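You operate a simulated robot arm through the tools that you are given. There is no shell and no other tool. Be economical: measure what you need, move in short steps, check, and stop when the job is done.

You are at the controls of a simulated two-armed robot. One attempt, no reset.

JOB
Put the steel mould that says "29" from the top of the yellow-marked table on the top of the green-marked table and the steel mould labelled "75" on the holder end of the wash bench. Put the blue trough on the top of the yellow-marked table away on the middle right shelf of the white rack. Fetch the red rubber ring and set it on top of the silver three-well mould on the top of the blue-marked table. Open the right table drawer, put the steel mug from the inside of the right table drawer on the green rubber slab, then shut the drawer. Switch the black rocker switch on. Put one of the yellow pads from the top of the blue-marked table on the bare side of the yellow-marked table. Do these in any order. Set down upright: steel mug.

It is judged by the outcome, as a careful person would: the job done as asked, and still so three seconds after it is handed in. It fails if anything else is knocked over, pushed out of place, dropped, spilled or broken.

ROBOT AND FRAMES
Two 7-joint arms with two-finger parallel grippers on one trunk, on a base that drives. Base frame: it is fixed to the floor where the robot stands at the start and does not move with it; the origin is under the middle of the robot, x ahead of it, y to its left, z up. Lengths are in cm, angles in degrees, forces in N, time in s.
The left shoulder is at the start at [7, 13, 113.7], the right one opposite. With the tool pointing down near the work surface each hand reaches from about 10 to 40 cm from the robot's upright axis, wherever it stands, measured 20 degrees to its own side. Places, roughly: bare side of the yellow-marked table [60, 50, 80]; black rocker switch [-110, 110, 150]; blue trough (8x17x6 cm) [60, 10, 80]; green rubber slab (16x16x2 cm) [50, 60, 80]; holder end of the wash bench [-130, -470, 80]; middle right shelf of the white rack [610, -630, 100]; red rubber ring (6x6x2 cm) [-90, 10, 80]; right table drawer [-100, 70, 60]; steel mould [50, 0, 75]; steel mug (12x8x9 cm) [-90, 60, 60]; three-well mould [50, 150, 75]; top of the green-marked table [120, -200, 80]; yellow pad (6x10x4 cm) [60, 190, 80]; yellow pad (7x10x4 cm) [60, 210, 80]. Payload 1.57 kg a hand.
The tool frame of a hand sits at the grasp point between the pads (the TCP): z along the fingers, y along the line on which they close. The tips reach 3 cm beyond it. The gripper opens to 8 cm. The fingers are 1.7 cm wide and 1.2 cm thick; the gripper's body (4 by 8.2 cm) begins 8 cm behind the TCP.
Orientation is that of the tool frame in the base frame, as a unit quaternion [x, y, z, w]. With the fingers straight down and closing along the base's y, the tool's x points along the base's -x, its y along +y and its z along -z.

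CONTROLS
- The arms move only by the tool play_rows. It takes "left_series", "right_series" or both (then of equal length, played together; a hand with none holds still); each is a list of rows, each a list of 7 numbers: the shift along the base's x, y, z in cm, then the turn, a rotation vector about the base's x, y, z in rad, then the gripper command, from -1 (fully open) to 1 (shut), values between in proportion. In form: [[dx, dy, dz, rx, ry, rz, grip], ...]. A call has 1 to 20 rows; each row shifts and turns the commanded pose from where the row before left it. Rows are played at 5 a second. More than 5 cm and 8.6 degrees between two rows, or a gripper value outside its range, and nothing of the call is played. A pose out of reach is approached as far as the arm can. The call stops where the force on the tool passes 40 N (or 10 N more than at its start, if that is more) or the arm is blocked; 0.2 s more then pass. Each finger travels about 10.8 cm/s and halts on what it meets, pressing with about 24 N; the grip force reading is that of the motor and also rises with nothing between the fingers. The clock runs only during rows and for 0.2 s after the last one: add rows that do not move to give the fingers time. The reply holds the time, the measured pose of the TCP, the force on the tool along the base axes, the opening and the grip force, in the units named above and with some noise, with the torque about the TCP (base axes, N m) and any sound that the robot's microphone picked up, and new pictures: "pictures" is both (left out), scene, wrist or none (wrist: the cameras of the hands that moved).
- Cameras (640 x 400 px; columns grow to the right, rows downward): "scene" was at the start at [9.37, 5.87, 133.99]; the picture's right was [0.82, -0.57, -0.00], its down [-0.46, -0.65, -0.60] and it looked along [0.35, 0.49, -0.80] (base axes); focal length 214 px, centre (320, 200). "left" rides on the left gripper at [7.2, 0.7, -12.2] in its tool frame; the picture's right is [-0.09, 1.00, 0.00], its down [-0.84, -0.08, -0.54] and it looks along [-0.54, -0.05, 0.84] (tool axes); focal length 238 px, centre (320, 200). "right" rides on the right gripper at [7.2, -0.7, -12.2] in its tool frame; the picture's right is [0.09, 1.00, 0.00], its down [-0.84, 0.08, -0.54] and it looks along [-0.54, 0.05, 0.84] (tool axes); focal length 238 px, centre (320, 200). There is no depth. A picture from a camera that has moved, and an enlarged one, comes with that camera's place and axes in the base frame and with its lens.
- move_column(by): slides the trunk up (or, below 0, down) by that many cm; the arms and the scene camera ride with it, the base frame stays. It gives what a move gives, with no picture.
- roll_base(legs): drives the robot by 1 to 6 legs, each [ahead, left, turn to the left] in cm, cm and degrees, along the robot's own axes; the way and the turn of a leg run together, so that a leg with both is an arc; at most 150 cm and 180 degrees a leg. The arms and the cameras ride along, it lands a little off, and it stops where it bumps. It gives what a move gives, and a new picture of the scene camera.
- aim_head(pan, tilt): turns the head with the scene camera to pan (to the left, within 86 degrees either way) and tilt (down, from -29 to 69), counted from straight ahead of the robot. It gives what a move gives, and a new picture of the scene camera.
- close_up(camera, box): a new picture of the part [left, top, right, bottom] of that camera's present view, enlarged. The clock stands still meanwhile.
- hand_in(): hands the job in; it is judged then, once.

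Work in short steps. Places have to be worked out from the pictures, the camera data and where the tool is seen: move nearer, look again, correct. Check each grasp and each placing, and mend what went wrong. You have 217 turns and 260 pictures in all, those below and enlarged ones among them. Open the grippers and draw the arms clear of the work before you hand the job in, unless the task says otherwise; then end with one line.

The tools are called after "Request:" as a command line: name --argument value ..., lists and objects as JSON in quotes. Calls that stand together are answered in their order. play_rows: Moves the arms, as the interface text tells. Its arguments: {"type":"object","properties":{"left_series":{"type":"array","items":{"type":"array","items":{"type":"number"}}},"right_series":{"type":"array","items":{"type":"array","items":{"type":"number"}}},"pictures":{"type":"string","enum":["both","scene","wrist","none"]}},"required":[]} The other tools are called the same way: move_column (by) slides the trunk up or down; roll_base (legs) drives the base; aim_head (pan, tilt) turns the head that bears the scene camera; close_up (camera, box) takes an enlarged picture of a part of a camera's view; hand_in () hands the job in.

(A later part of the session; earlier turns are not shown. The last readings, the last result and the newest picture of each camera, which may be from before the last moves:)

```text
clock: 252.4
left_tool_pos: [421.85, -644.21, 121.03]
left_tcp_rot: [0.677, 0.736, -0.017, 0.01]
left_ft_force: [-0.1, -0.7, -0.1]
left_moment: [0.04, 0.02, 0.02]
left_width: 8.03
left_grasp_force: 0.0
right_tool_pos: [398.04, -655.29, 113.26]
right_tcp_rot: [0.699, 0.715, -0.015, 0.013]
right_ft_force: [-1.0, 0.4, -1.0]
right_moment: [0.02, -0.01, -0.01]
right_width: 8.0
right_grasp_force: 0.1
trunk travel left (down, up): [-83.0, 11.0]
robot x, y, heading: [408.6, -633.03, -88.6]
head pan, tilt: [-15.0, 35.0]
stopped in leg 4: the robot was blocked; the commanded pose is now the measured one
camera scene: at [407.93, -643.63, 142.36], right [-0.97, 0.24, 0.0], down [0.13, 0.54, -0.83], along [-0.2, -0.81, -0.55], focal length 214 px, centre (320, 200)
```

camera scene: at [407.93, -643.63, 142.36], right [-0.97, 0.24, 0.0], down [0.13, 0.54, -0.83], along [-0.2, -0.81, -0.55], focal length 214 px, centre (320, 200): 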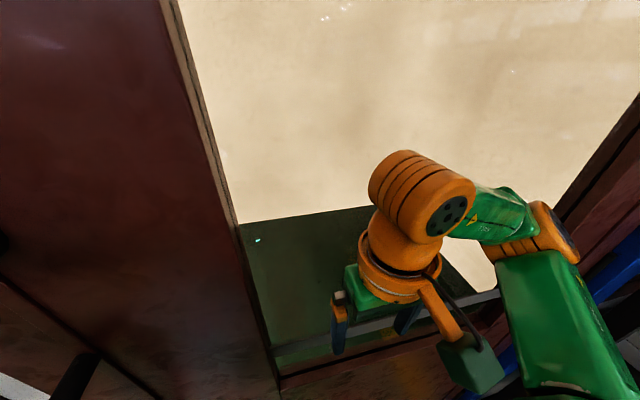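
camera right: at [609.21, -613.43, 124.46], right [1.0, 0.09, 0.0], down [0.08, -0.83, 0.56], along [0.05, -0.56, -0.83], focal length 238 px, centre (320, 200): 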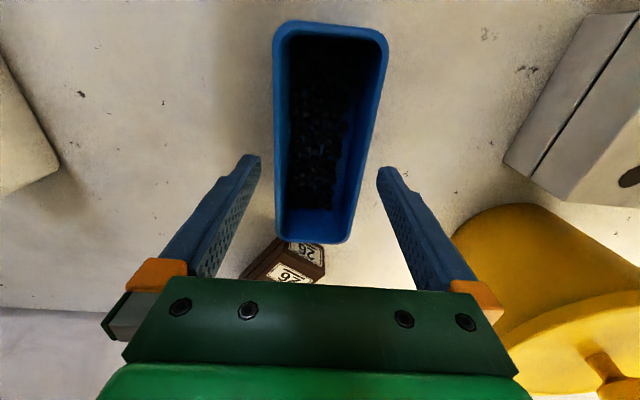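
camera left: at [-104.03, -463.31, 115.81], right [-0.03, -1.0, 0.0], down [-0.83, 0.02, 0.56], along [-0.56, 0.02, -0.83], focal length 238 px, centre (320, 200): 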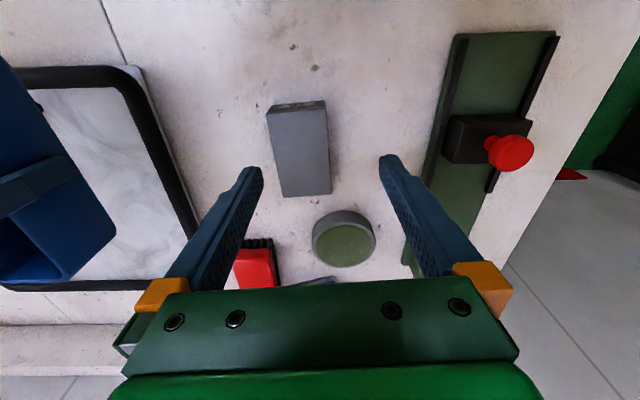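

I used the wrong sign and touched the door; nothing harmed. I back off to y≈-465, turn to heading 180 and drive back down the aisle.

Request:
roll_base --legs '[[-84, 0, 0], [-84, 0, 0], [0, 0, -91.4], [145, 0, 0]]'

```text
clock: 253.1
left_tool_pos: [421.89, -644.3, 120.81]
left_tcp_rot: [0.677, 0.736, -0.016, 0.008]
left_ft_force: [0.6, -0.1, 0.1]
left_moment: [-0.02, 0.01, 0.01]
left_width: 8.0
left_grasp_force: 0.1
right_tool_pos: [398.06, -655.31, 113.29]
right_tcp_rot: [0.7, 0.713, -0.015, 0.014]
right_ft_force: [0.3, -0.9, 0.6]
right_moment: [0.0, -0.01, -0.02]
right_width: 7.98
right_grasp_force: 0.0
trunk travel left (down, up): [-83.0, 11.0]
robot x, y, heading: [409.19, -632.71, -88.8]
head pan, tilt: [-15.0, 35.0]
stopped in leg 1: the robot was blocked; the commanded pose is now the measured one
camera scene: at [408.0, -643.77, 142.33], right [-0.97, 0.24, 0.0], down [0.13, 0.54, -0.83], along [-0.2, -0.81, -0.56], focal length 214 px, centre (320, 200)
```

scene: 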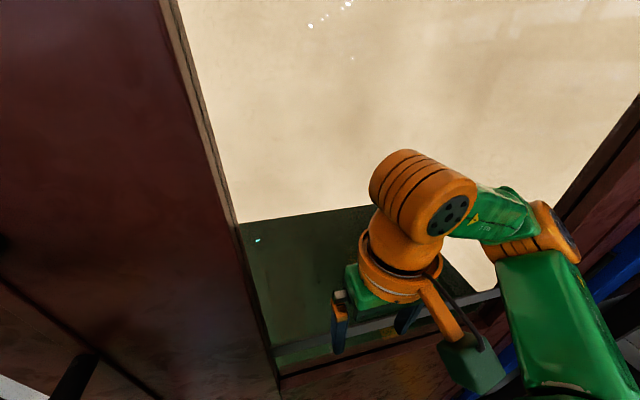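

Backing off is blocked; I look right and left to see what is touching.

Request:
aim_head --pan -70 --tilt 35

Request:
aim_head --pan 70 --tilt 35

```text
clock: 254.3
left_tool_pos: [421.97, -644.16, 120.88]
left_tcp_rot: [0.676, 0.737, -0.017, 0.01]
left_ft_force: [-0.6, 0.2, -0.5]
left_moment: [0.01, -0.03, 0.01]
left_width: 7.98
left_grasp_force: 0.1
right_tool_pos: [398.12, -655.23, 113.26]
right_tcp_rot: [0.7, 0.714, -0.015, 0.013]
right_ft_force: [-0.5, -0.5, 0.3]
right_moment: [-0.02, -0.03, 0.03]
right_width: 8.0
right_grasp_force: 0.0
trunk travel left (down, up): [-83.0, 11.0]
robot x, y, heading: [409.04, -632.71, -88.7]
head pan, tilt: [-70.0, 35.0]
camera scene: at [401.8, -638.33, 142.24], right [-0.37, 0.93, -0.02], down [0.53, 0.19, -0.83], along [-0.77, -0.31, -0.56], focal length 214 px, centre (320, 200)
```

scene: 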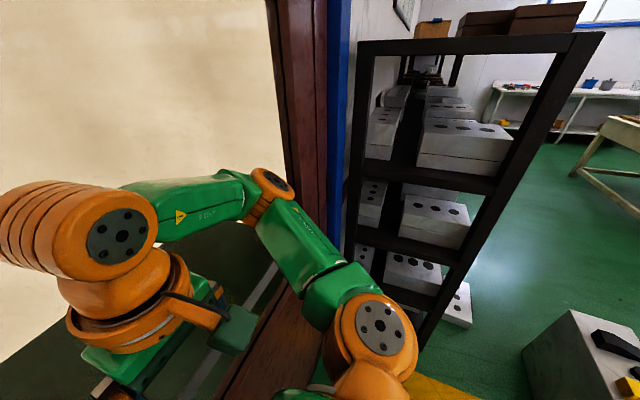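

```text
clock: 256.6
left_tool_pos: [421.88, -644.2, 120.81]
left_tcp_rot: [0.677, 0.736, -0.017, 0.009]
left_ft_force: [0.0, -1.0, 0.5]
left_moment: [0.01, 0.02, -0.02]
left_width: 8.01
left_grasp_force: 0.0
right_tool_pos: [398.01, -655.25, 113.21]
right_tcp_rot: [0.699, 0.715, -0.015, 0.014]
right_ft_force: [-0.1, -0.3, -0.1]
right_moment: [0.01, -0.01, 0.01]
right_width: 8.02
right_grasp_force: 0.0
trunk travel left (down, up): [-83.0, 11.0]
robot x, y, heading: [409.36, -633.01, -88.8]
head pan, tilt: [70.0, 35.0]
camera scene: at [418.32, -637.93, 142.13], right [-0.32, -0.95, 0.02], down [-0.55, 0.17, -0.82], along [0.77, -0.27, -0.57], focal length 214 px, centre (320, 200)
```

scene: 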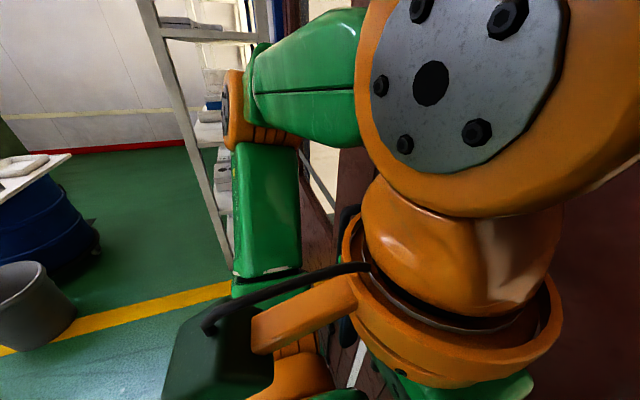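

I draw both hands back from the door a little, then retry a short back-off.

Request:
play_rows --left_series '[[0, 1, 0, 0, 0, 0, -1], [0, 1.5, 0, 0, 0, 0, -1], [0, 1.5, 0, 0, 0, 0, -1]]' --right_series '[[0, 2, 0, 0, 0, 0, -1], [0, 2, 0, 0, 0, 0, -1], [0, 2, 0, 0, 0, 0, -1]]' --pictures "none"

Request:
roll_base --legs '[[-5, 0, 0]]'

```text
clock: 257.2
left_tool_pos: [420.52, -641.79, 120.99]
left_tcp_rot: [0.679, 0.734, -0.019, 0.019]
left_ft_force: [-11.5, -7.3, 3.1]
left_moment: [0.13, -0.25, -0.23]
left_width: 6.95
left_grasp_force: 0.1
right_tool_pos: [396.59, -650.85, 113.17]
right_tcp_rot: [0.703, 0.711, -0.012, 0.016]
right_ft_force: [0.7, 0.4, 0.6]
right_moment: [0.03, 0.01, 0.0]
right_width: 7.99
right_grasp_force: 0.1
trunk travel left (down, up): [-83.0, 11.0]
robot x, y, heading: [408.93, -632.47, -89.0]
head pan, tilt: [70.0, 35.0]
stopped in row 3 (left hand): the force on the tool passed its limit at 76 N (the readings are from after the stop); the commanded pose is now the measured one
```

```text
clock: 258.2
left_tool_pos: [421.01, -639.78, 120.52]
left_tcp_rot: [0.677, 0.736, -0.01, 0.009]
left_ft_force: [-10.7, -16.3, 3.1]
left_moment: [0.19, -0.28, -0.61]
left_width: 6.88
left_grasp_force: 0.1
right_tool_pos: [397.28, -648.73, 112.55]
right_tcp_rot: [0.7, 0.714, -0.003, 0.005]
right_ft_force: [-0.5, -0.6, -0.3]
right_moment: [0.04, 0.02, -0.04]
right_width: 8.03
right_grasp_force: 0.0
trunk travel left (down, up): [-83.0, 11.0]
robot x, y, heading: [409.02, -627.76, -88.7]
head pan, tilt: [70.0, 35.0]
camera scene: at [417.4, -636.36, 142.01], right [-0.32, -0.95, -0.01], down [-0.54, 0.19, -0.82], along [0.78, -0.26, -0.57], focal length 214 px, centre (320, 200)
```

scene: 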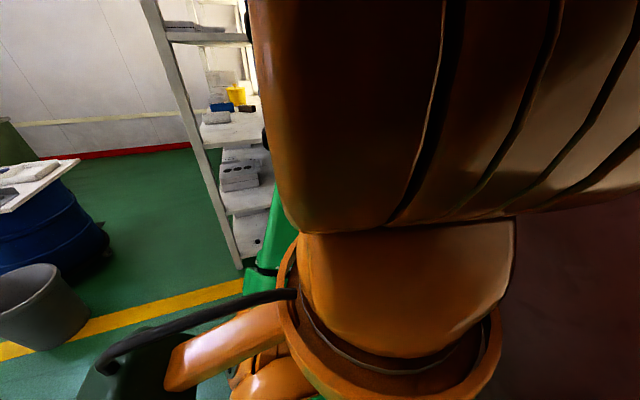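

The left finger is caught on something, likely the door handle. I look through the left wrist camera.

Request:
close_up --camera "left" --box '[0, 0, 640, 400]'

```text
1.00 times, centred on (320, 200) of left (not enlarged: the box is as wide or as high as the picture)
camera zoom: at [421.03, -632.32, 132.58], right [1.0, -0.01, 0.0], down [-0.01, -0.83, 0.56], along [-0.01, -0.56, -0.83], focal length 238 px, centre (320, 200)
```

zoom: 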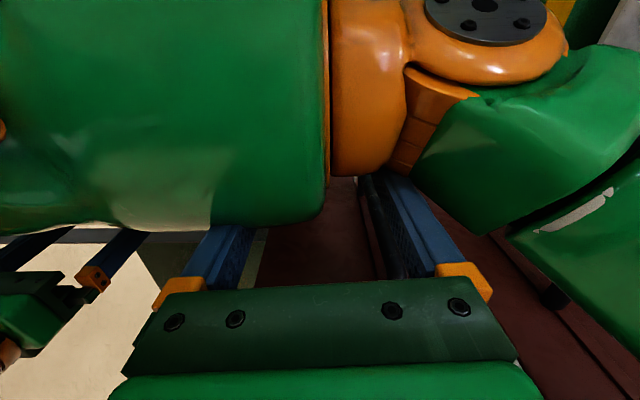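

The left fingers are pressing against the robot's own chest. I move the left hand forward 3 cm (door still some cm away), then back off.

Request:
play_rows --left_series '[[0, -1.5, 0, 0, 0, 0, -1], [0, -1.5, 0, 0, 0, 0, -1]]' --pictures "wrist"

Request:
roll_base --legs '[[-15, 0, 0]]'

```text
clock: 258.8
left_tool_pos: [420.86, -642.56, 120.49]
left_tcp_rot: [0.677, 0.736, -0.011, 0.009]
left_ft_force: [-0.5, -0.4, -0.1]
left_moment: [0.01, 0.01, -0.01]
left_width: 7.98
left_grasp_force: 0.0
right_tool_pos: [397.29, -648.48, 112.72]
right_tcp_rot: [0.7, 0.714, -0.005, 0.007]
right_ft_force: [0.0, -0.1, 0.3]
right_moment: [0.0, -0.03, -0.02]
right_width: 7.99
right_grasp_force: 0.0
trunk travel left (down, up): [-83.0, 11.0]
robot x, y, heading: [408.73, -627.57, -88.7]
head pan, tilt: [70.0, 35.0]
camera left: at [420.94, -634.97, 132.6], right [1.0, -0.01, 0.0], down [-0.01, -0.82, 0.57], along [-0.01, -0.57, -0.82], focal length 238 px, centre (320, 200)
```

left: 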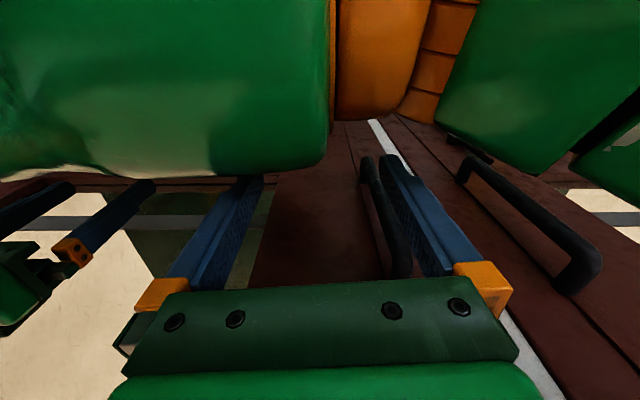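

```text
clock: 260.1
left_tool_pos: [420.6, -627.89, 120.52]
left_tcp_rot: [0.677, 0.736, -0.009, 0.008]
left_ft_force: [0.3, 0.1, 0.8]
left_moment: [0.0, -0.02, 0.0]
left_width: 8.03
left_grasp_force: 0.0
right_tool_pos: [397.09, -633.84, 112.64]
right_tcp_rot: [0.7, 0.714, -0.004, 0.006]
right_ft_force: [0.1, -0.4, 0.4]
right_moment: [0.01, 0.02, -0.02]
right_width: 7.99
right_grasp_force: 0.0
trunk travel left (down, up): [-83.0, 11.0]
robot x, y, heading: [409.01, -612.73, -88.7]
head pan, tilt: [70.0, 35.0]
camera scene: at [417.15, -621.31, 142.02], right [-0.32, -0.95, 0.0], down [-0.54, 0.19, -0.82], along [0.78, -0.26, -0.57], focal length 214 px, centre (320, 200)
```

scene: 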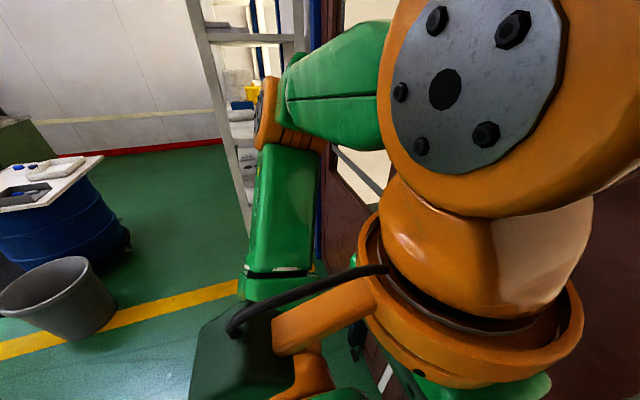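

Free now. I put the left hand forward into a neutral pose and drive back out and down the aisle.

Request:
play_rows --left_series '[[0, -3, -2, 0, 0, 0, -1], [0, -3, -2, 0, 0, 0, -1], [0, -3, -2, 0, 0, 0, -1]]' --pictures "none"

Request:
roll_base --legs '[[-75, 0, 0], [-73, 0, 0], [0, 0, -91.3], [145, 0, 0], [145, 0, 0], [143, 0, 0]]'

```text
clock: 260.9
left_tool_pos: [420.6, -636.58, 114.53]
left_tcp_rot: [0.677, 0.736, -0.011, 0.011]
left_ft_force: [-0.5, -1.1, -0.1]
left_moment: [0.03, 0.04, -0.01]
left_width: 7.99
left_grasp_force: 0.0
right_tool_pos: [396.98, -633.59, 112.62]
right_tcp_rot: [0.7, 0.714, -0.006, 0.006]
right_ft_force: [0.1, -0.3, 0.2]
right_moment: [0.03, -0.01, -0.02]
right_width: 8.04
right_grasp_force: 0.0
trunk travel left (down, up): [-83.0, 11.0]
robot x, y, heading: [408.44, -612.93, -88.5]
head pan, tilt: [70.0, 35.0]
```

```text
clock: 292.8
left_tool_pos: [-52.1, -465.94, 114.58]
left_tcp_rot: [1.0, 0.009, -0.017, -0.002]
left_ft_force: [0.1, -0.4, -0.4]
left_moment: [-0.04, 0.0, -0.01]
left_width: 8.01
left_grasp_force: 0.1
right_tool_pos: [-47.61, -442.61, 112.64]
right_tcp_rot: [1.0, -0.022, -0.009, 0.0]
right_ft_force: [-0.8, -0.8, 0.9]
right_moment: [-0.01, 0.0, -0.02]
right_width: 7.98
right_grasp_force: 0.0
trunk travel left (down, up): [-83.0, 11.0]
robot x, y, heading: [-28.02, -455.39, 177.5]
head pan, tilt: [70.0, 35.0]
camera scene: at [-36.01, -463.65, 142.05], right [-0.92, 0.38, 0.0], down [0.22, 0.53, -0.82], along [-0.31, -0.76, -0.57], focal length 214 px, centre (320, 200)
```

scene: 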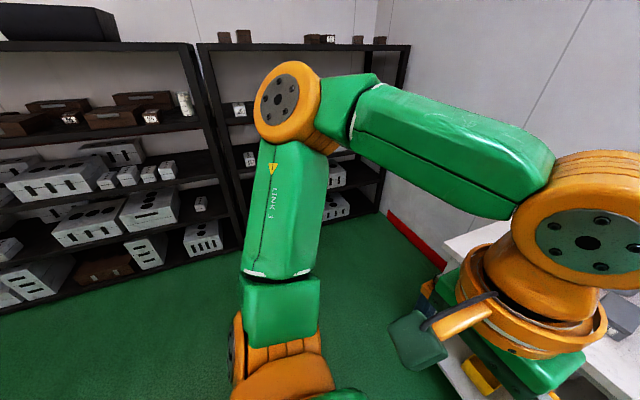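

Back at the corridor. I turn to heading 90 and drive up toward the drawer table, then face it.

Request:
roll_base --legs '[[0, 0, -87.5], [150, 0, 0], [150, 0, 0], [130, 0, 0]]'

Request:
aim_head --pan 50 --tilt 20

```text
clock: 317.3
left_tool_pos: [-43.39, 2.28, 114.65]
left_tcp_rot: [0.732, -0.681, -0.01, -0.012]
left_ft_force: [0.2, 0.7, -0.6]
left_moment: [-0.03, -0.02, 0.02]
left_width: 8.0
left_grasp_force: 0.0
right_tool_pos: [-19.79, -0.94, 112.67]
right_tcp_rot: [0.71, -0.704, -0.007, -0.006]
right_ft_force: [-0.6, -1.2, -0.4]
right_moment: [0.01, 0.03, 0.0]
right_width: 7.99
right_grasp_force: 0.1
trunk travel left (down, up): [-83.0, 11.0]
robot x, y, heading: [-31.33, -21.66, 90.8]
head pan, tilt: [70.0, 35.0]
camera scene: at [-39.88, -13.83, 142.05], right [0.33, 0.94, 0.0], down [0.54, -0.19, -0.82], along [-0.77, 0.27, -0.57], focal length 214 px, centre (320, 200)
```

scene: 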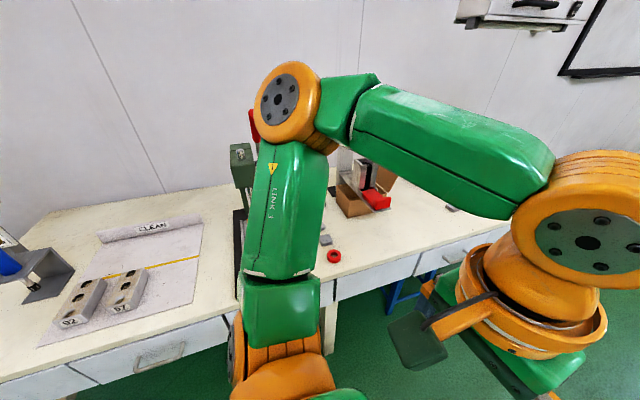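

```text
clock: 318.1
left_tool_pos: [-43.36, 2.29, 114.57]
left_tcp_rot: [0.732, -0.681, -0.009, -0.011]
left_ft_force: [0.7, 0.2, -0.4]
left_moment: [0.02, -0.04, -0.02]
left_width: 7.98
left_grasp_force: 0.1
right_tool_pos: [-19.65, -0.96, 112.67]
right_tcp_rot: [0.71, -0.704, -0.007, -0.005]
right_ft_force: [-0.2, 0.4, 0.8]
right_moment: [0.0, 0.0, -0.01]
right_width: 8.02
right_grasp_force: 0.0
trunk travel left (down, up): [-83.0, 11.0]
robot x, y, heading: [-31.17, -21.45, 90.7]
head pan, tilt: [50.0, 20.0]
camera scene: at [-38.78, -10.76, 144.43], right [0.63, 0.77, 0.0], down [0.27, -0.22, -0.94], along [-0.73, 0.59, -0.34], focal length 214 px, centre (320, 200)
```

scene: 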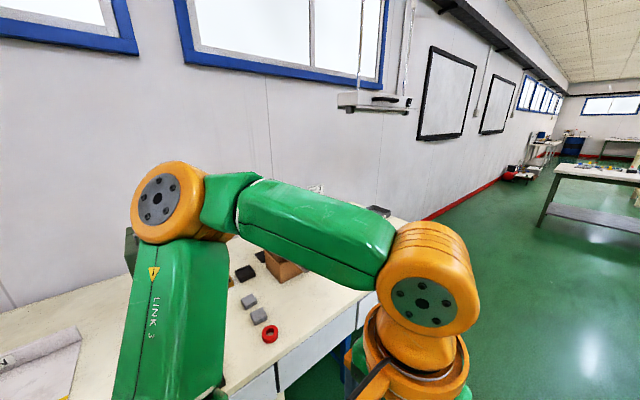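

The red ring is at about (-88, 8). I turn to face the table and go to y≈45 to view the drawers and the switch.

Request:
roll_base --legs '[[60, 0, 0], [0, 0, 89.3]]'

Request:
aim_head --pan 0 --tilt 35

Request:
aim_head --pan -30 --tilt 5

```text
clock: 325.2
left_tool_pos: [-56.42, 26.77, 114.51]
left_tcp_rot: [1.0, 0.018, -0.015, -0.001]
left_ft_force: [0.6, -0.8, -0.9]
left_moment: [0.01, -0.01, 0.01]
left_width: 8.01
left_grasp_force: 0.0
right_tool_pos: [-52.36, 50.19, 112.79]
right_tcp_rot: [1.0, -0.013, -0.009, 0.001]
right_ft_force: [0.4, -0.2, 0.2]
right_moment: [0.01, 0.03, 0.02]
right_width: 7.99
right_grasp_force: 0.2
trunk travel left (down, up): [-83.0, 11.0]
robot x, y, heading: [-32.25, 37.51, 178.7]
head pan, tilt: [50.0, 20.0]
camera scene: at [-43.3, 30.52, 144.43], right [-0.75, 0.66, 0.0], down [0.23, 0.26, -0.94], along [-0.62, -0.71, -0.34], focal length 214 px, centre (320, 200)
```

scene: 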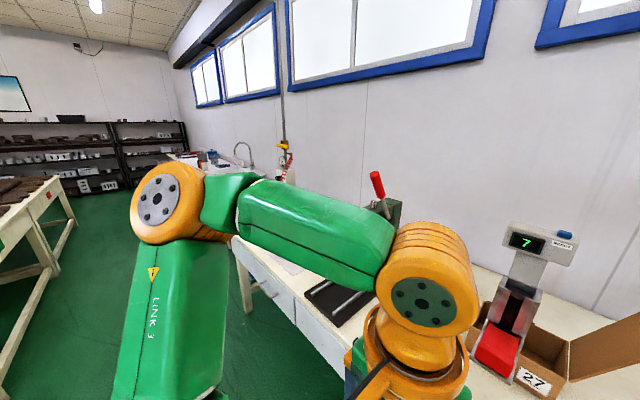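

```text
clock: 326.4
left_tool_pos: [-56.31, 26.69, 114.46]
left_tcp_rot: [1.0, 0.018, -0.015, -0.001]
left_ft_force: [0.3, 0.5, -0.8]
left_moment: [0.05, -0.01, 0.02]
left_width: 8.0
left_grasp_force: 0.1
right_tool_pos: [-52.34, 50.07, 112.55]
right_tcp_rot: [1.0, -0.013, -0.01, 0.0]
right_ft_force: [-0.1, 0.5, -0.3]
right_moment: [0.0, 0.01, 0.01]
right_width: 8.03
right_grasp_force: 0.1
trunk travel left (down, up): [-83.0, 11.0]
robot x, y, heading: [-32.45, 38.08, 178.8]
head pan, tilt: [0.0, 35.0]
camera scene: at [-45.96, 37.68, 142.05], right [0.02, 1.0, 0.0], down [0.57, -0.01, -0.82], along [-0.82, 0.02, -0.57], focal length 214 px, centre (320, 200)
```

scene: 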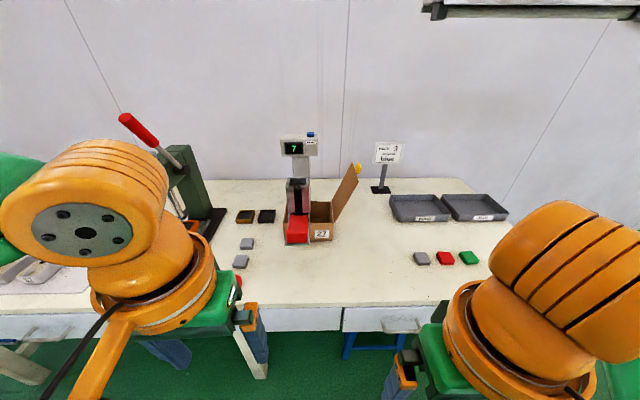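

```text
clock: 327.3
left_tool_pos: [-56.44, 26.66, 114.58]
left_tcp_rot: [1.0, 0.018, -0.014, -0.001]
left_ft_force: [0.0, -0.1, -0.2]
left_moment: [-0.03, 0.03, 0.0]
left_width: 8.0
left_grasp_force: 0.0
right_tool_pos: [-52.18, 50.2, 112.73]
right_tcp_rot: [1.0, -0.014, -0.009, 0.001]
right_ft_force: [0.1, -0.8, 0.3]
right_moment: [0.0, 0.02, 0.0]
right_width: 8.01
right_grasp_force: 0.1
trunk travel left (down, up): [-83.0, 11.0]
robot x, y, heading: [-32.17, 37.75, 178.8]
head pan, tilt: [-30.0, 5.0]
camera scene: at [-45.0, 42.25, 146.86], right [0.52, 0.85, 0.0], down [0.08, -0.05, -1.0], along [-0.85, 0.52, -0.09], focal length 214 px, centre (320, 200)
```

scene: 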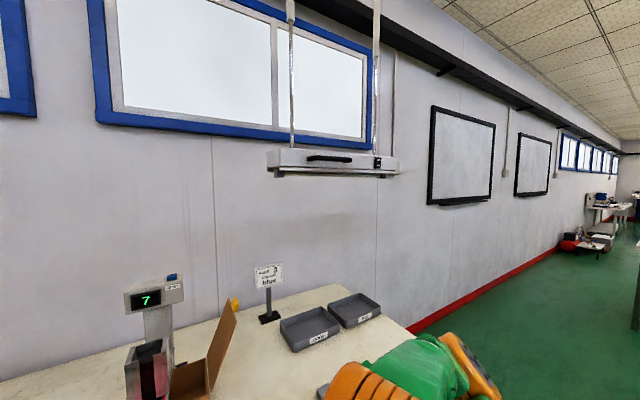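

Request:
close_up --camera "scene" --box '[260, 135, 410, 195]'

```text
4.27 times, centred on (335, 165) of scene
camera zoom: at [-45.0, 42.25, 146.86], right [0.52, 0.85, 0.0], down [0.08, -0.05, -1.0], along [-0.85, 0.52, -0.09], focal length 915 px, centre (256, 349)
```

zoom: 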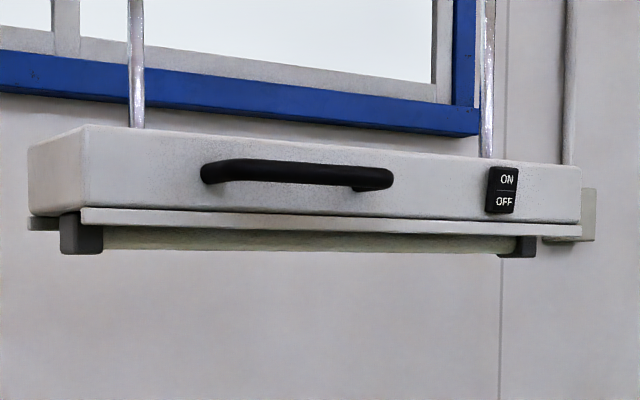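

The rocker switch is on the lamp's front face at about (-110, 110, 155): ON above, OFF below. First the drawer: I look down at the right drawer.

Request:
aim_head --pan -15 --tilt 50

```text
clock: 328.5
left_tool_pos: [-56.39, 26.68, 114.57]
left_tcp_rot: [1.0, 0.018, -0.015, -0.003]
left_ft_force: [0.7, 0.3, -0.3]
left_moment: [0.03, 0.03, -0.02]
left_width: 8.03
left_grasp_force: 0.1
right_tool_pos: [-52.32, 50.23, 112.65]
right_tcp_rot: [1.0, -0.014, -0.008, 0.001]
right_ft_force: [-0.4, 0.1, -0.3]
right_moment: [0.0, 0.03, 0.01]
right_width: 7.99
right_grasp_force: 0.0
trunk travel left (down, up): [-83.0, 11.0]
robot x, y, heading: [-32.04, 37.84, 178.7]
head pan, tilt: [-15.0, 50.0]
camera scene: at [-44.54, 39.66, 139.88], right [0.28, 0.96, 0.0], down [0.73, -0.22, -0.64], along [-0.62, 0.18, -0.77], focal length 214 px, centre (320, 200)
```

scene: 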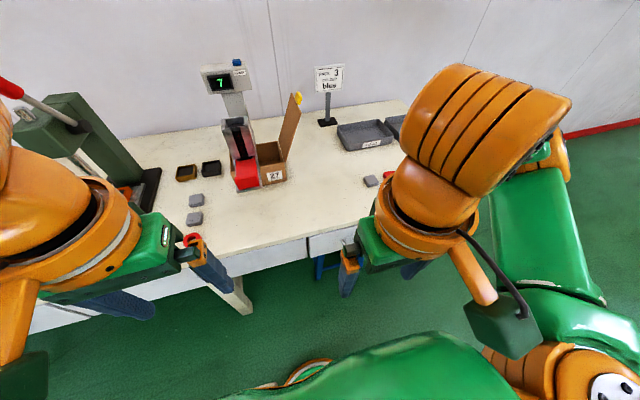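

Request:
close_up --camera "right" --box '[0, 0, 640, 400]'

Request:
close_up --camera "left" --box '[0, 0, 640, 400]'

```text
1.00 times, centred on (320, 200) of right (not enlarged: the box is as wide or as high as the picture)
camera zoom: at [-44.97, 50.71, 124.71], right [0.07, -1.0, 0.0], down [-0.83, -0.05, 0.56], along [-0.56, -0.04, -0.83], focal length 238 px, centre (320, 200)
```

zoom: 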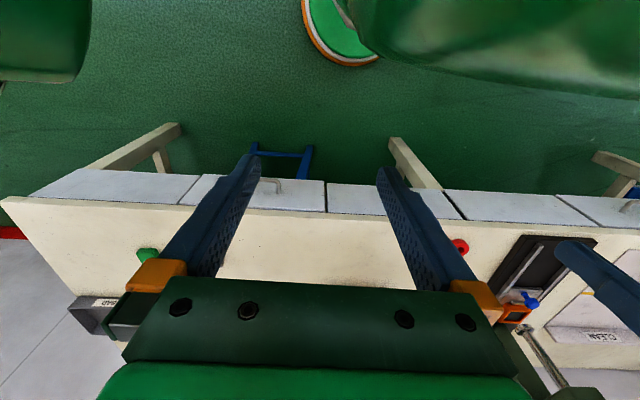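

```text
1.00 times, centred on (320, 200) of left (not enlarged: the box is as wide or as high as the picture)
camera zoom: at [-48.81, 26.27, 126.55], right [-0.06, -1.0, 0.0], down [-0.82, 0.05, 0.57], along [-0.57, 0.03, -0.82], focal length 238 px, centre (320, 200)
```

zoom: 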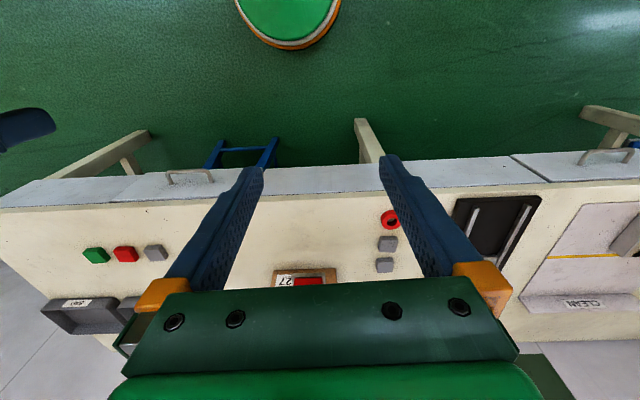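

The right drawer's handle bar is at about (-74, 58, 76), ~10 cm long along y; the table top is at z≈79 with its edge at x≈-80. I move nearer and turn the right gripper 90° so its fingers close along x.

Request:
roll_base --legs '[[6, -9, 1.3]]'

Request:
play_rows --right_series '[[-1, 0, 0, 0, 0, -0.1428, -1], [-1, 0, 0, 0, 0, -0.1428, -1], [-1, 0, 0, 0, 0, -0.1428, -1], [-1, 0, 0, 0, 0, -0.1428, -1], [-1, 0, 0, 0, 0, -0.1428, -1], [-1, 0, 0, 0, 0, -0.1428, -1], [-1, 0, 0, 0, 0, -0.1428, -1], [-1, 0, 0, 0, 0, -0.1428, -1], [-1, 0, 0, 0, 0, -0.1428, -1], [0, 0, 0, 0, 0, -0.1428, -1], [0, 0, 0, 0, 0, -0.1428, -1], [0, 0, 0, 0, 0, 0, -1]]' --pictures "both"

```text
clock: 329.6
left_tool_pos: [-61.84, 34.75, 114.56]
left_tcp_rot: [0.999, 0.031, -0.017, -0.002]
left_ft_force: [0.8, 0.4, -0.9]
left_moment: [0.03, 0.03, 0.0]
left_width: 7.98
left_grasp_force: 0.1
right_tool_pos: [-58.43, 58.3, 112.83]
right_tcp_rot: [1.0, 0.0, -0.01, -0.001]
right_ft_force: [0.4, 0.0, -0.6]
right_moment: [0.03, 0.0, 0.0]
right_width: 7.97
right_grasp_force: 0.1
trunk travel left (down, up): [-83.0, 11.0]
robot x, y, heading: [-38.33, 46.47, -179.9]
head pan, tilt: [-15.0, 50.0]
camera scene: at [-50.33, 47.96, 139.91], right [0.26, 0.97, 0.0], down [0.74, -0.19, -0.64], along [-0.62, 0.17, -0.76], focal length 214 px, centre (320, 200)
```

scene: 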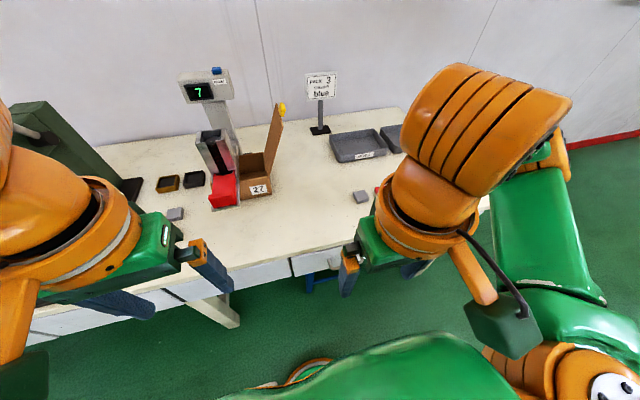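

```text
clock: 332.2
left_tool_pos: [-61.99, 35.07, 114.48]
left_tcp_rot: [0.999, 0.031, -0.015, -0.001]
left_ft_force: [0.3, 0.4, 0.8]
left_moment: [-0.03, 0.0, 0.02]
left_width: 8.02
left_grasp_force: 0.0
right_tool_pos: [-67.61, 58.44, 112.74]
right_tcp_rot: [-0.706, 0.708, 0.007, 0.006]
right_ft_force: [0.1, 0.6, -0.1]
right_moment: [0.02, -0.01, 0.01]
right_width: 8.0
right_grasp_force: 0.1
trunk travel left (down, up): [-83.0, 11.0]
robot x, y, heading: [-38.38, 46.74, -180.1]
head pan, tilt: [-15.0, 50.0]
camera scene: at [-50.62, 48.35, 139.87], right [0.26, 0.97, 0.0], down [0.74, -0.2, -0.64], along [-0.62, 0.16, -0.77], focal length 214 px, centre (320, 200)
camera right: at [-67.04, 51.26, 124.7], right [-1.0, -0.09, 0.0], down [-0.07, 0.83, 0.56], along [-0.05, 0.55, -0.83], focal length 238 px, centre (320, 200)
```

scene: 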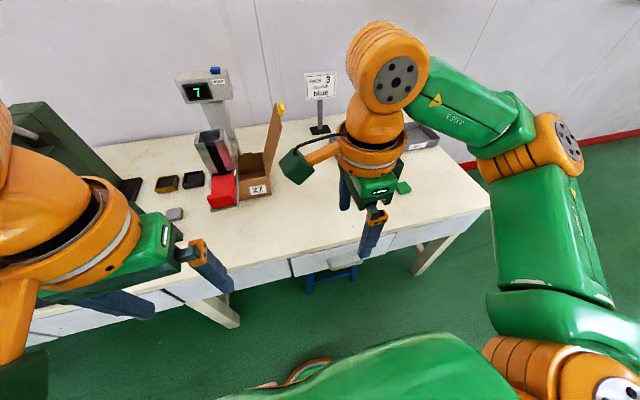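
right: 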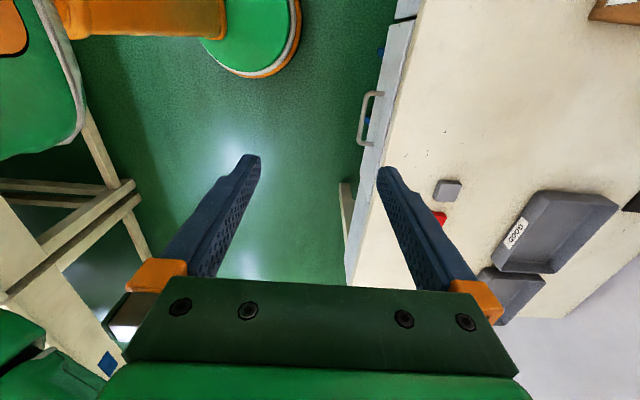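

Request:
close_up --camera "right" --box '[330, 70, 430, 180]'

```text
3.64 times, centred on (380, 125) of right
camera zoom: at [-67.04, 51.26, 124.7], right [-1.0, -0.09, 0.0], down [-0.07, 0.83, 0.56], along [-0.05, 0.55, -0.83], focal length 867 px, centre (102, 473)
```

zoom: 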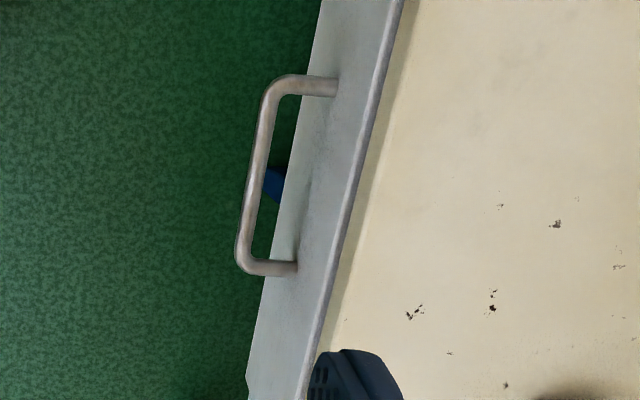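

From the zoom: the bar's centre is about (-78, 64.7, 69.7), 3 cm clear of the drawer face. I drive 5 cm nearer and 6 cm right, set the fingers to ~4 cm and lower the trunk.

Request:
roll_base --legs '[[5, -6, 0]]'

Request:
play_rows --right_series '[[0, 0, 0, 0, 0, 0, 0], [0, 0, 0, 0, 0, 0, 0]]' --pictures "none"

Request:
move_column --by -24

Request:
close_up --camera "right" --box '[0, 0, 640, 400]'

```text
clock: 333.3
left_tool_pos: [-66.52, 40.56, 114.55]
left_tcp_rot: [0.999, 0.031, -0.016, -0.004]
left_ft_force: [-0.2, -1.6, 0.0]
left_moment: [0.02, 0.05, 0.01]
left_width: 8.03
left_grasp_force: 0.0
right_tool_pos: [-72.12, 64.06, 112.82]
right_tcp_rot: [-0.707, 0.707, 0.01, 0.007]
right_ft_force: [0.5, -0.2, 0.9]
right_moment: [0.05, 0.03, 0.0]
right_width: 7.99
right_grasp_force: 0.1
trunk travel left (down, up): [-83.0, 11.0]
robot x, y, heading: [-43.56, 52.49, -179.7]
head pan, tilt: [-15.0, 50.0]
camera scene: at [-54.96, 53.69, 139.93], right [0.25, 0.97, 0.0], down [0.74, -0.19, -0.65], along [-0.62, 0.17, -0.76], focal length 214 px, centre (320, 200)
```

scene: 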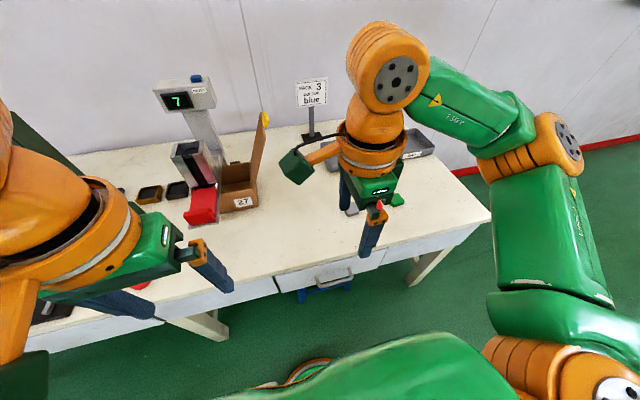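

```text
clock: 333.9
left_tool_pos: [-66.7, 40.83, 114.54]
left_tcp_rot: [0.999, 0.032, -0.016, -0.002]
left_ft_force: [-0.3, -0.3, -0.6]
left_moment: [-0.02, 0.0, 0.0]
left_width: 8.01
left_grasp_force: 0.1
right_tool_pos: [-72.31, 64.3, 112.73]
right_tcp_rot: [-0.707, 0.707, 0.009, 0.005]
right_ft_force: [0.2, -0.5, -0.2]
right_moment: [0.04, -0.02, 0.02]
right_width: 4.01
right_grasp_force: 0.1
trunk travel left (down, up): [-83.0, 11.0]
robot x, y, heading: [-43.32, 52.86, -179.7]
head pan, tilt: [-15.0, 50.0]
```

```text
clock: 336.4
left_tool_pos: [-66.92, 40.97, 90.48]
left_tcp_rot: [0.999, 0.032, -0.015, -0.001]
left_ft_force: [-0.1, -0.3, 0.2]
left_moment: [0.02, 0.0, -0.02]
left_width: 7.99
left_grasp_force: 0.1
right_tool_pos: [-72.45, 64.58, 88.68]
right_tcp_rot: [0.707, -0.707, -0.007, -0.005]
right_ft_force: [0.4, 0.4, 0.6]
right_moment: [0.0, 0.01, 0.04]
right_width: 3.99
right_grasp_force: 0.1
trunk travel left (down, up): [-59.0, 35.0]
robot x, y, heading: [-43.14, 52.76, -179.9]
head pan, tilt: [-15.0, 50.0]
```

```text
1.00 times, centred on (320, 200) of right (not enlarged: the box is as wide or as high as the picture)
camera zoom: at [-71.85, 57.19, 100.71], right [-1.0, -0.09, 0.0], down [-0.08, 0.83, 0.56], along [-0.05, 0.55, -0.83], focal length 238 px, centre (320, 200)
```

zoom: 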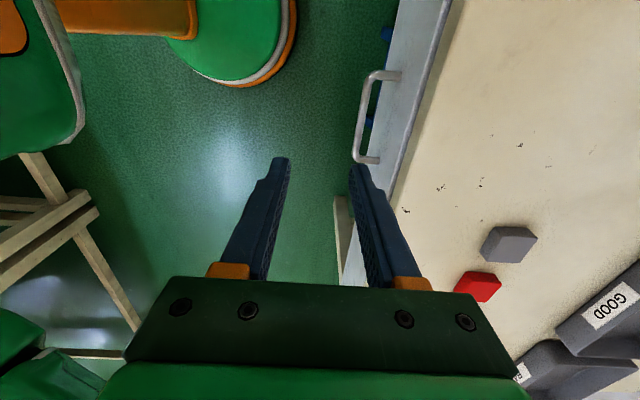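

Request:
close_up --camera "right" --box '[330, 50, 450, 180]'

```text
3.08 times, centred on (390, 115) of right
camera zoom: at [-71.85, 57.19, 100.71], right [-1.0, -0.09, 0.0], down [-0.08, 0.83, 0.56], along [-0.05, 0.55, -0.83], focal length 733 px, centre (105, 462)
```

zoom: 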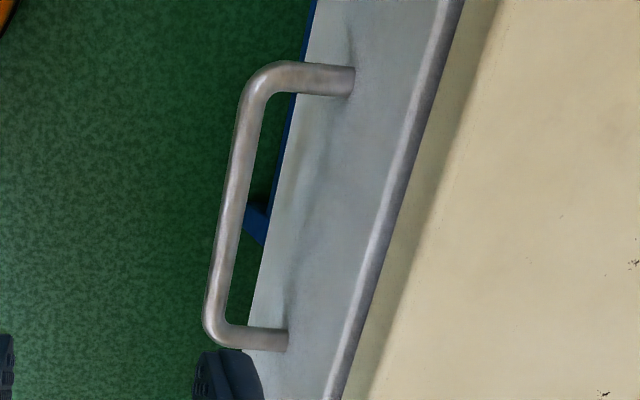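

Gap behind the bar is ~3.1 cm. I set a 2.8 cm opening, move to x≈-77.9 and lower so the inner finger passes behind the bar.

Request:
play_rows --right_series '[[-2.7, 0, 0, 0, 0, 0, 0.3], [-2.75, 0, 0, 0, 0, 0, 0.3], [0, 0, 0, 0, 0, 0, 0.3]]' --pictures "none"

Request:
move_column --by -12

Request:
close_up --camera "right" --box '[200, 50, 460, 300]'

```text
clock: 337.2
left_tool_pos: [-67.01, 41.1, 90.62]
left_tcp_rot: [0.999, 0.032, -0.016, -0.002]
left_ft_force: [0.0, -0.6, -0.4]
left_moment: [0.0, 0.01, 0.0]
left_width: 8.0
left_grasp_force: 0.1
right_tool_pos: [-77.85, 64.64, 88.71]
right_tcp_rot: [0.707, -0.707, -0.007, -0.005]
right_ft_force: [-0.2, 0.6, 0.8]
right_moment: [-0.02, 0.03, -0.02]
right_width: 2.79
right_grasp_force: 0.0
trunk travel left (down, up): [-59.0, 35.0]
robot x, y, heading: [-43.16, 52.83, -179.7]
head pan, tilt: [-15.0, 50.0]
```

```text
clock: 338.7
left_tool_pos: [-66.88, 41.0, 78.45]
left_tcp_rot: [0.999, 0.031, -0.015, -0.001]
left_ft_force: [0.6, -0.5, -0.4]
left_moment: [-0.02, 0.01, 0.0]
left_width: 8.01
left_grasp_force: 0.1
right_tool_pos: [-77.82, 64.63, 76.77]
right_tcp_rot: [-0.707, 0.707, 0.007, 0.006]
right_ft_force: [0.3, 0.9, -0.5]
right_moment: [-0.03, -0.03, 0.01]
right_width: 2.78
right_grasp_force: 0.1
trunk travel left (down, up): [-47.0, 47.0]
robot x, y, heading: [-43.1, 52.38, -179.6]
head pan, tilt: [-15.0, 50.0]
```

```text
1.60 times, centred on (330, 175) of right
camera zoom: at [-77.25, 57.3, 88.81], right [-1.0, -0.09, 0.0], down [-0.08, 0.83, 0.56], along [-0.05, 0.55, -0.83], focal length 381 px, centre (304, 240)
```

zoom: 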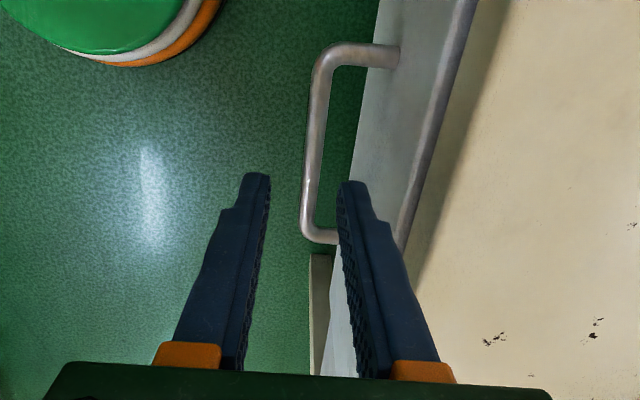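

The bar is ~0.5 cm further in than the hand's middle. I shift and lower 5.4 cm, then look.

Request:
play_rows --right_series '[[-0.5, 0, 0, 0, 0, 0, 0.3], [0, 0, 0, 0, 0, 0, 0.3]]' --pictures "none"

Request:
move_column --by -5.4

Request:
close_up --camera "right" --box '[200, 50, 460, 300]'

```text
clock: 339.3
left_tool_pos: [-66.97, 41.06, 78.54]
left_tcp_rot: [0.999, 0.032, -0.015, -0.001]
left_ft_force: [-0.4, -0.3, 0.7]
left_moment: [-0.01, 0.02, 0.02]
left_width: 8.0
left_grasp_force: 0.0
right_tool_pos: [-78.42, 64.67, 76.69]
right_tcp_rot: [0.708, -0.707, -0.007, -0.005]
right_ft_force: [0.4, 0.4, -0.1]
right_moment: [0.01, 0.07, 0.0]
right_width: 2.8
right_grasp_force: 0.0
trunk travel left (down, up): [-47.0, 47.0]
robot x, y, heading: [-43.36, 52.54, -179.8]
head pan, tilt: [-15.0, 50.0]
```

```text
clock: 340.2
left_tool_pos: [-66.85, 40.94, 73.2]
left_tcp_rot: [0.999, 0.033, -0.014, -0.001]
left_ft_force: [-0.1, 0.2, -0.5]
left_moment: [0.02, 0.04, 0.01]
left_width: 7.99
left_grasp_force: 0.2
right_tool_pos: [-78.36, 64.66, 71.36]
right_tcp_rot: [-0.707, 0.707, 0.006, 0.005]
right_ft_force: [-0.5, 0.2, 0.8]
right_moment: [0.03, 0.02, 0.0]
right_width: 2.81
right_grasp_force: 0.0
trunk travel left (down, up): [-41.6, 52.4]
robot x, y, heading: [-43.35, 52.78, -180.1]
head pan, tilt: [-15.0, 50.0]
```

```text
1.60 times, centred on (330, 175) of right
camera zoom: at [-77.74, 57.3, 83.33], right [-1.0, -0.09, 0.0], down [-0.08, 0.83, 0.56], along [-0.05, 0.55, -0.83], focal length 381 px, centre (304, 240)
```

zoom: 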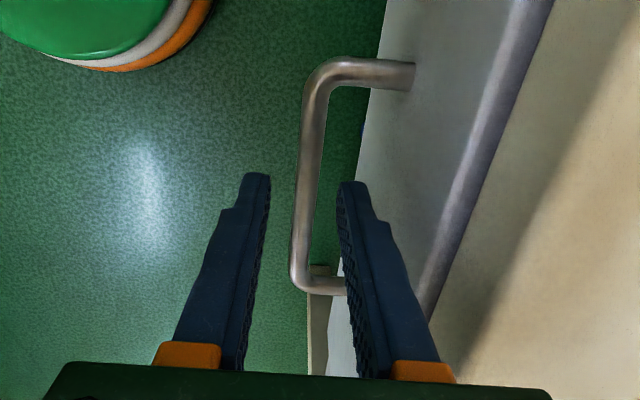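

The bar lies between the fingers. I close on it.

Request:
play_rows --right_series '[[0, 0, 0, 0, 0, 0, 1], [0, 0, 0, 0, 0, 0, 1], [0, 0, 0, 0, 0, 0, 1]]' --pictures "wrist"

```text
clock: 341.1
left_tool_pos: [-66.88, 41.15, 73.09]
left_tcp_rot: [0.999, 0.031, -0.014, -0.001]
left_ft_force: [0.3, 0.0, 0.0]
left_moment: [-0.01, 0.0, 0.0]
left_width: 8.0
left_grasp_force: 0.0
right_tool_pos: [-78.33, 64.57, 71.31]
right_tcp_rot: [-0.707, 0.707, 0.006, 0.006]
right_ft_force: [-0.6, 0.4, -0.7]
right_moment: [0.02, 0.02, -0.03]
right_width: 0.01
right_grasp_force: 21.5
trunk travel left (down, up): [-41.6, 52.4]
robot x, y, heading: [-42.88, 52.63, -179.7]
head pan, tilt: [-15.0, 50.0]
camera right: at [-77.75, 57.3, 83.33], right [-1.0, -0.09, 0.0], down [-0.08, 0.83, 0.56], along [-0.05, 0.55, -0.83], focal length 238 px, centre (320, 200)
```

right: 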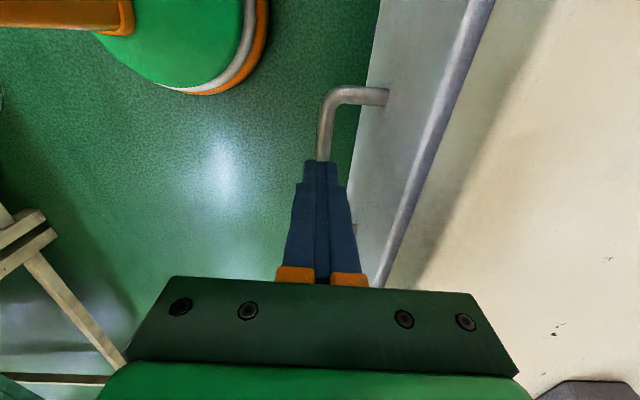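

They closed above the bar: its height is more like z≈66. I reopen to 3 cm, shift slightly outward and lower 3.8 cm more.

Request:
play_rows --right_series '[[0, 0, 0.5, 0, 0, 0, 0.25], [0.4, 0, 0, 0, 0, 0, 0.25], [0, 0, -0.5, 0, 0, 0, 0.25]]' --pictures "none"

Request:
move_column --by -3.8

Request:
close_up --camera "right" --box '[200, 50, 460, 300]'

```text
clock: 341.9
left_tool_pos: [-67.04, 41.01, 73.23]
left_tcp_rot: [0.999, 0.031, -0.016, -0.002]
left_ft_force: [0.0, 0.2, 0.9]
left_moment: [0.01, 0.01, -0.02]
left_width: 7.98
left_grasp_force: 0.0
right_tool_pos: [-77.94, 64.55, 71.34]
right_tcp_rot: [0.708, -0.706, -0.007, -0.005]
right_ft_force: [0.3, -0.1, -0.6]
right_moment: [0.0, -0.01, -0.02]
right_width: 2.98
right_grasp_force: 0.0
trunk travel left (down, up): [-41.6, 52.4]
robot x, y, heading: [-43.41, 52.49, -179.7]
head pan, tilt: [-15.0, 50.0]
```

```text
clock: 342.7
left_tool_pos: [-66.91, 40.97, 69.4]
left_tcp_rot: [0.999, 0.032, -0.015, -0.001]
left_ft_force: [0.0, -0.4, 0.1]
left_moment: [-0.01, 0.02, 0.02]
left_width: 7.99
left_grasp_force: 0.1
right_tool_pos: [-77.96, 64.69, 67.51]
right_tcp_rot: [0.707, -0.707, -0.006, -0.006]
right_ft_force: [0.4, 1.1, 0.9]
right_moment: [0.01, -0.01, -0.03]
right_width: 3.05
right_grasp_force: 0.0
trunk travel left (down, up): [-37.8, 56.2]
robot x, y, heading: [-43.11, 52.7, -179.9]
head pan, tilt: [-15.0, 50.0]
```

```text
1.60 times, centred on (330, 175) of right
camera zoom: at [-77.29, 57.31, 79.56], right [-1.0, -0.09, 0.0], down [-0.08, 0.83, 0.56], along [-0.05, 0.55, -0.83], focal length 381 px, centre (304, 240)
```

zoom: 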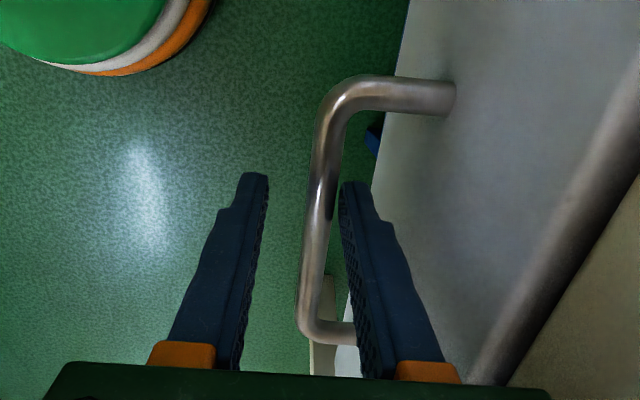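

Bar height resolves to z≈65.3. I lower 1.3 cm more and close.

Request:
move_column --by -1.3

Request:
play_rows --right_series '[[0, 0, 0, 0, 0, 0, 1], [0, 0, 0, 0, 0, 0, 1], [0, 0, 0, 0, 0, 0, 1]]' --pictures "wrist"

```text
clock: 343.3
left_tool_pos: [-66.91, 41.11, 68.01]
left_tcp_rot: [0.999, 0.031, -0.015, -0.001]
left_ft_force: [-0.3, 0.0, -0.3]
left_moment: [0.03, 0.0, -0.01]
left_width: 8.02
left_grasp_force: 0.1
right_tool_pos: [-77.9, 64.58, 66.29]
right_tcp_rot: [-0.706, 0.708, 0.007, 0.006]
right_ft_force: [-0.3, 0.2, -0.5]
right_moment: [-0.02, 0.01, 0.02]
right_width: 3.02
right_grasp_force: 0.1
trunk travel left (down, up): [-36.5, 57.5]
robot x, y, heading: [-43.16, 52.46, -179.9]
head pan, tilt: [-15.0, 50.0]
```

```text
clock: 344.1
left_tool_pos: [-66.89, 40.91, 68.1]
left_tcp_rot: [0.999, 0.031, -0.015, -0.001]
left_ft_force: [0.2, 0.7, -0.2]
left_moment: [0.0, 0.0, -0.02]
left_width: 8.03
left_grasp_force: 0.1
right_tool_pos: [-77.91, 64.64, 66.13]
right_tcp_rot: [0.708, -0.706, -0.006, -0.005]
right_ft_force: [0.5, -1.0, -1.5]
right_moment: [0.04, 0.04, 0.35]
right_width: 1.18
right_grasp_force: 29.2
trunk travel left (down, up): [-36.5, 57.5]
robot x, y, heading: [-43.0, 52.6, -179.7]
head pan, tilt: [-15.0, 50.0]
camera right: at [-77.3, 57.31, 78.26], right [-1.0, -0.09, 0.0], down [-0.08, 0.83, 0.56], along [-0.05, 0.55, -0.83], focal length 238 px, centre (320, 200)
```

right: 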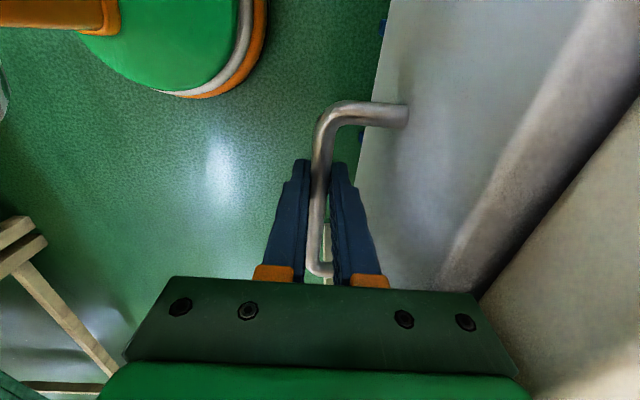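

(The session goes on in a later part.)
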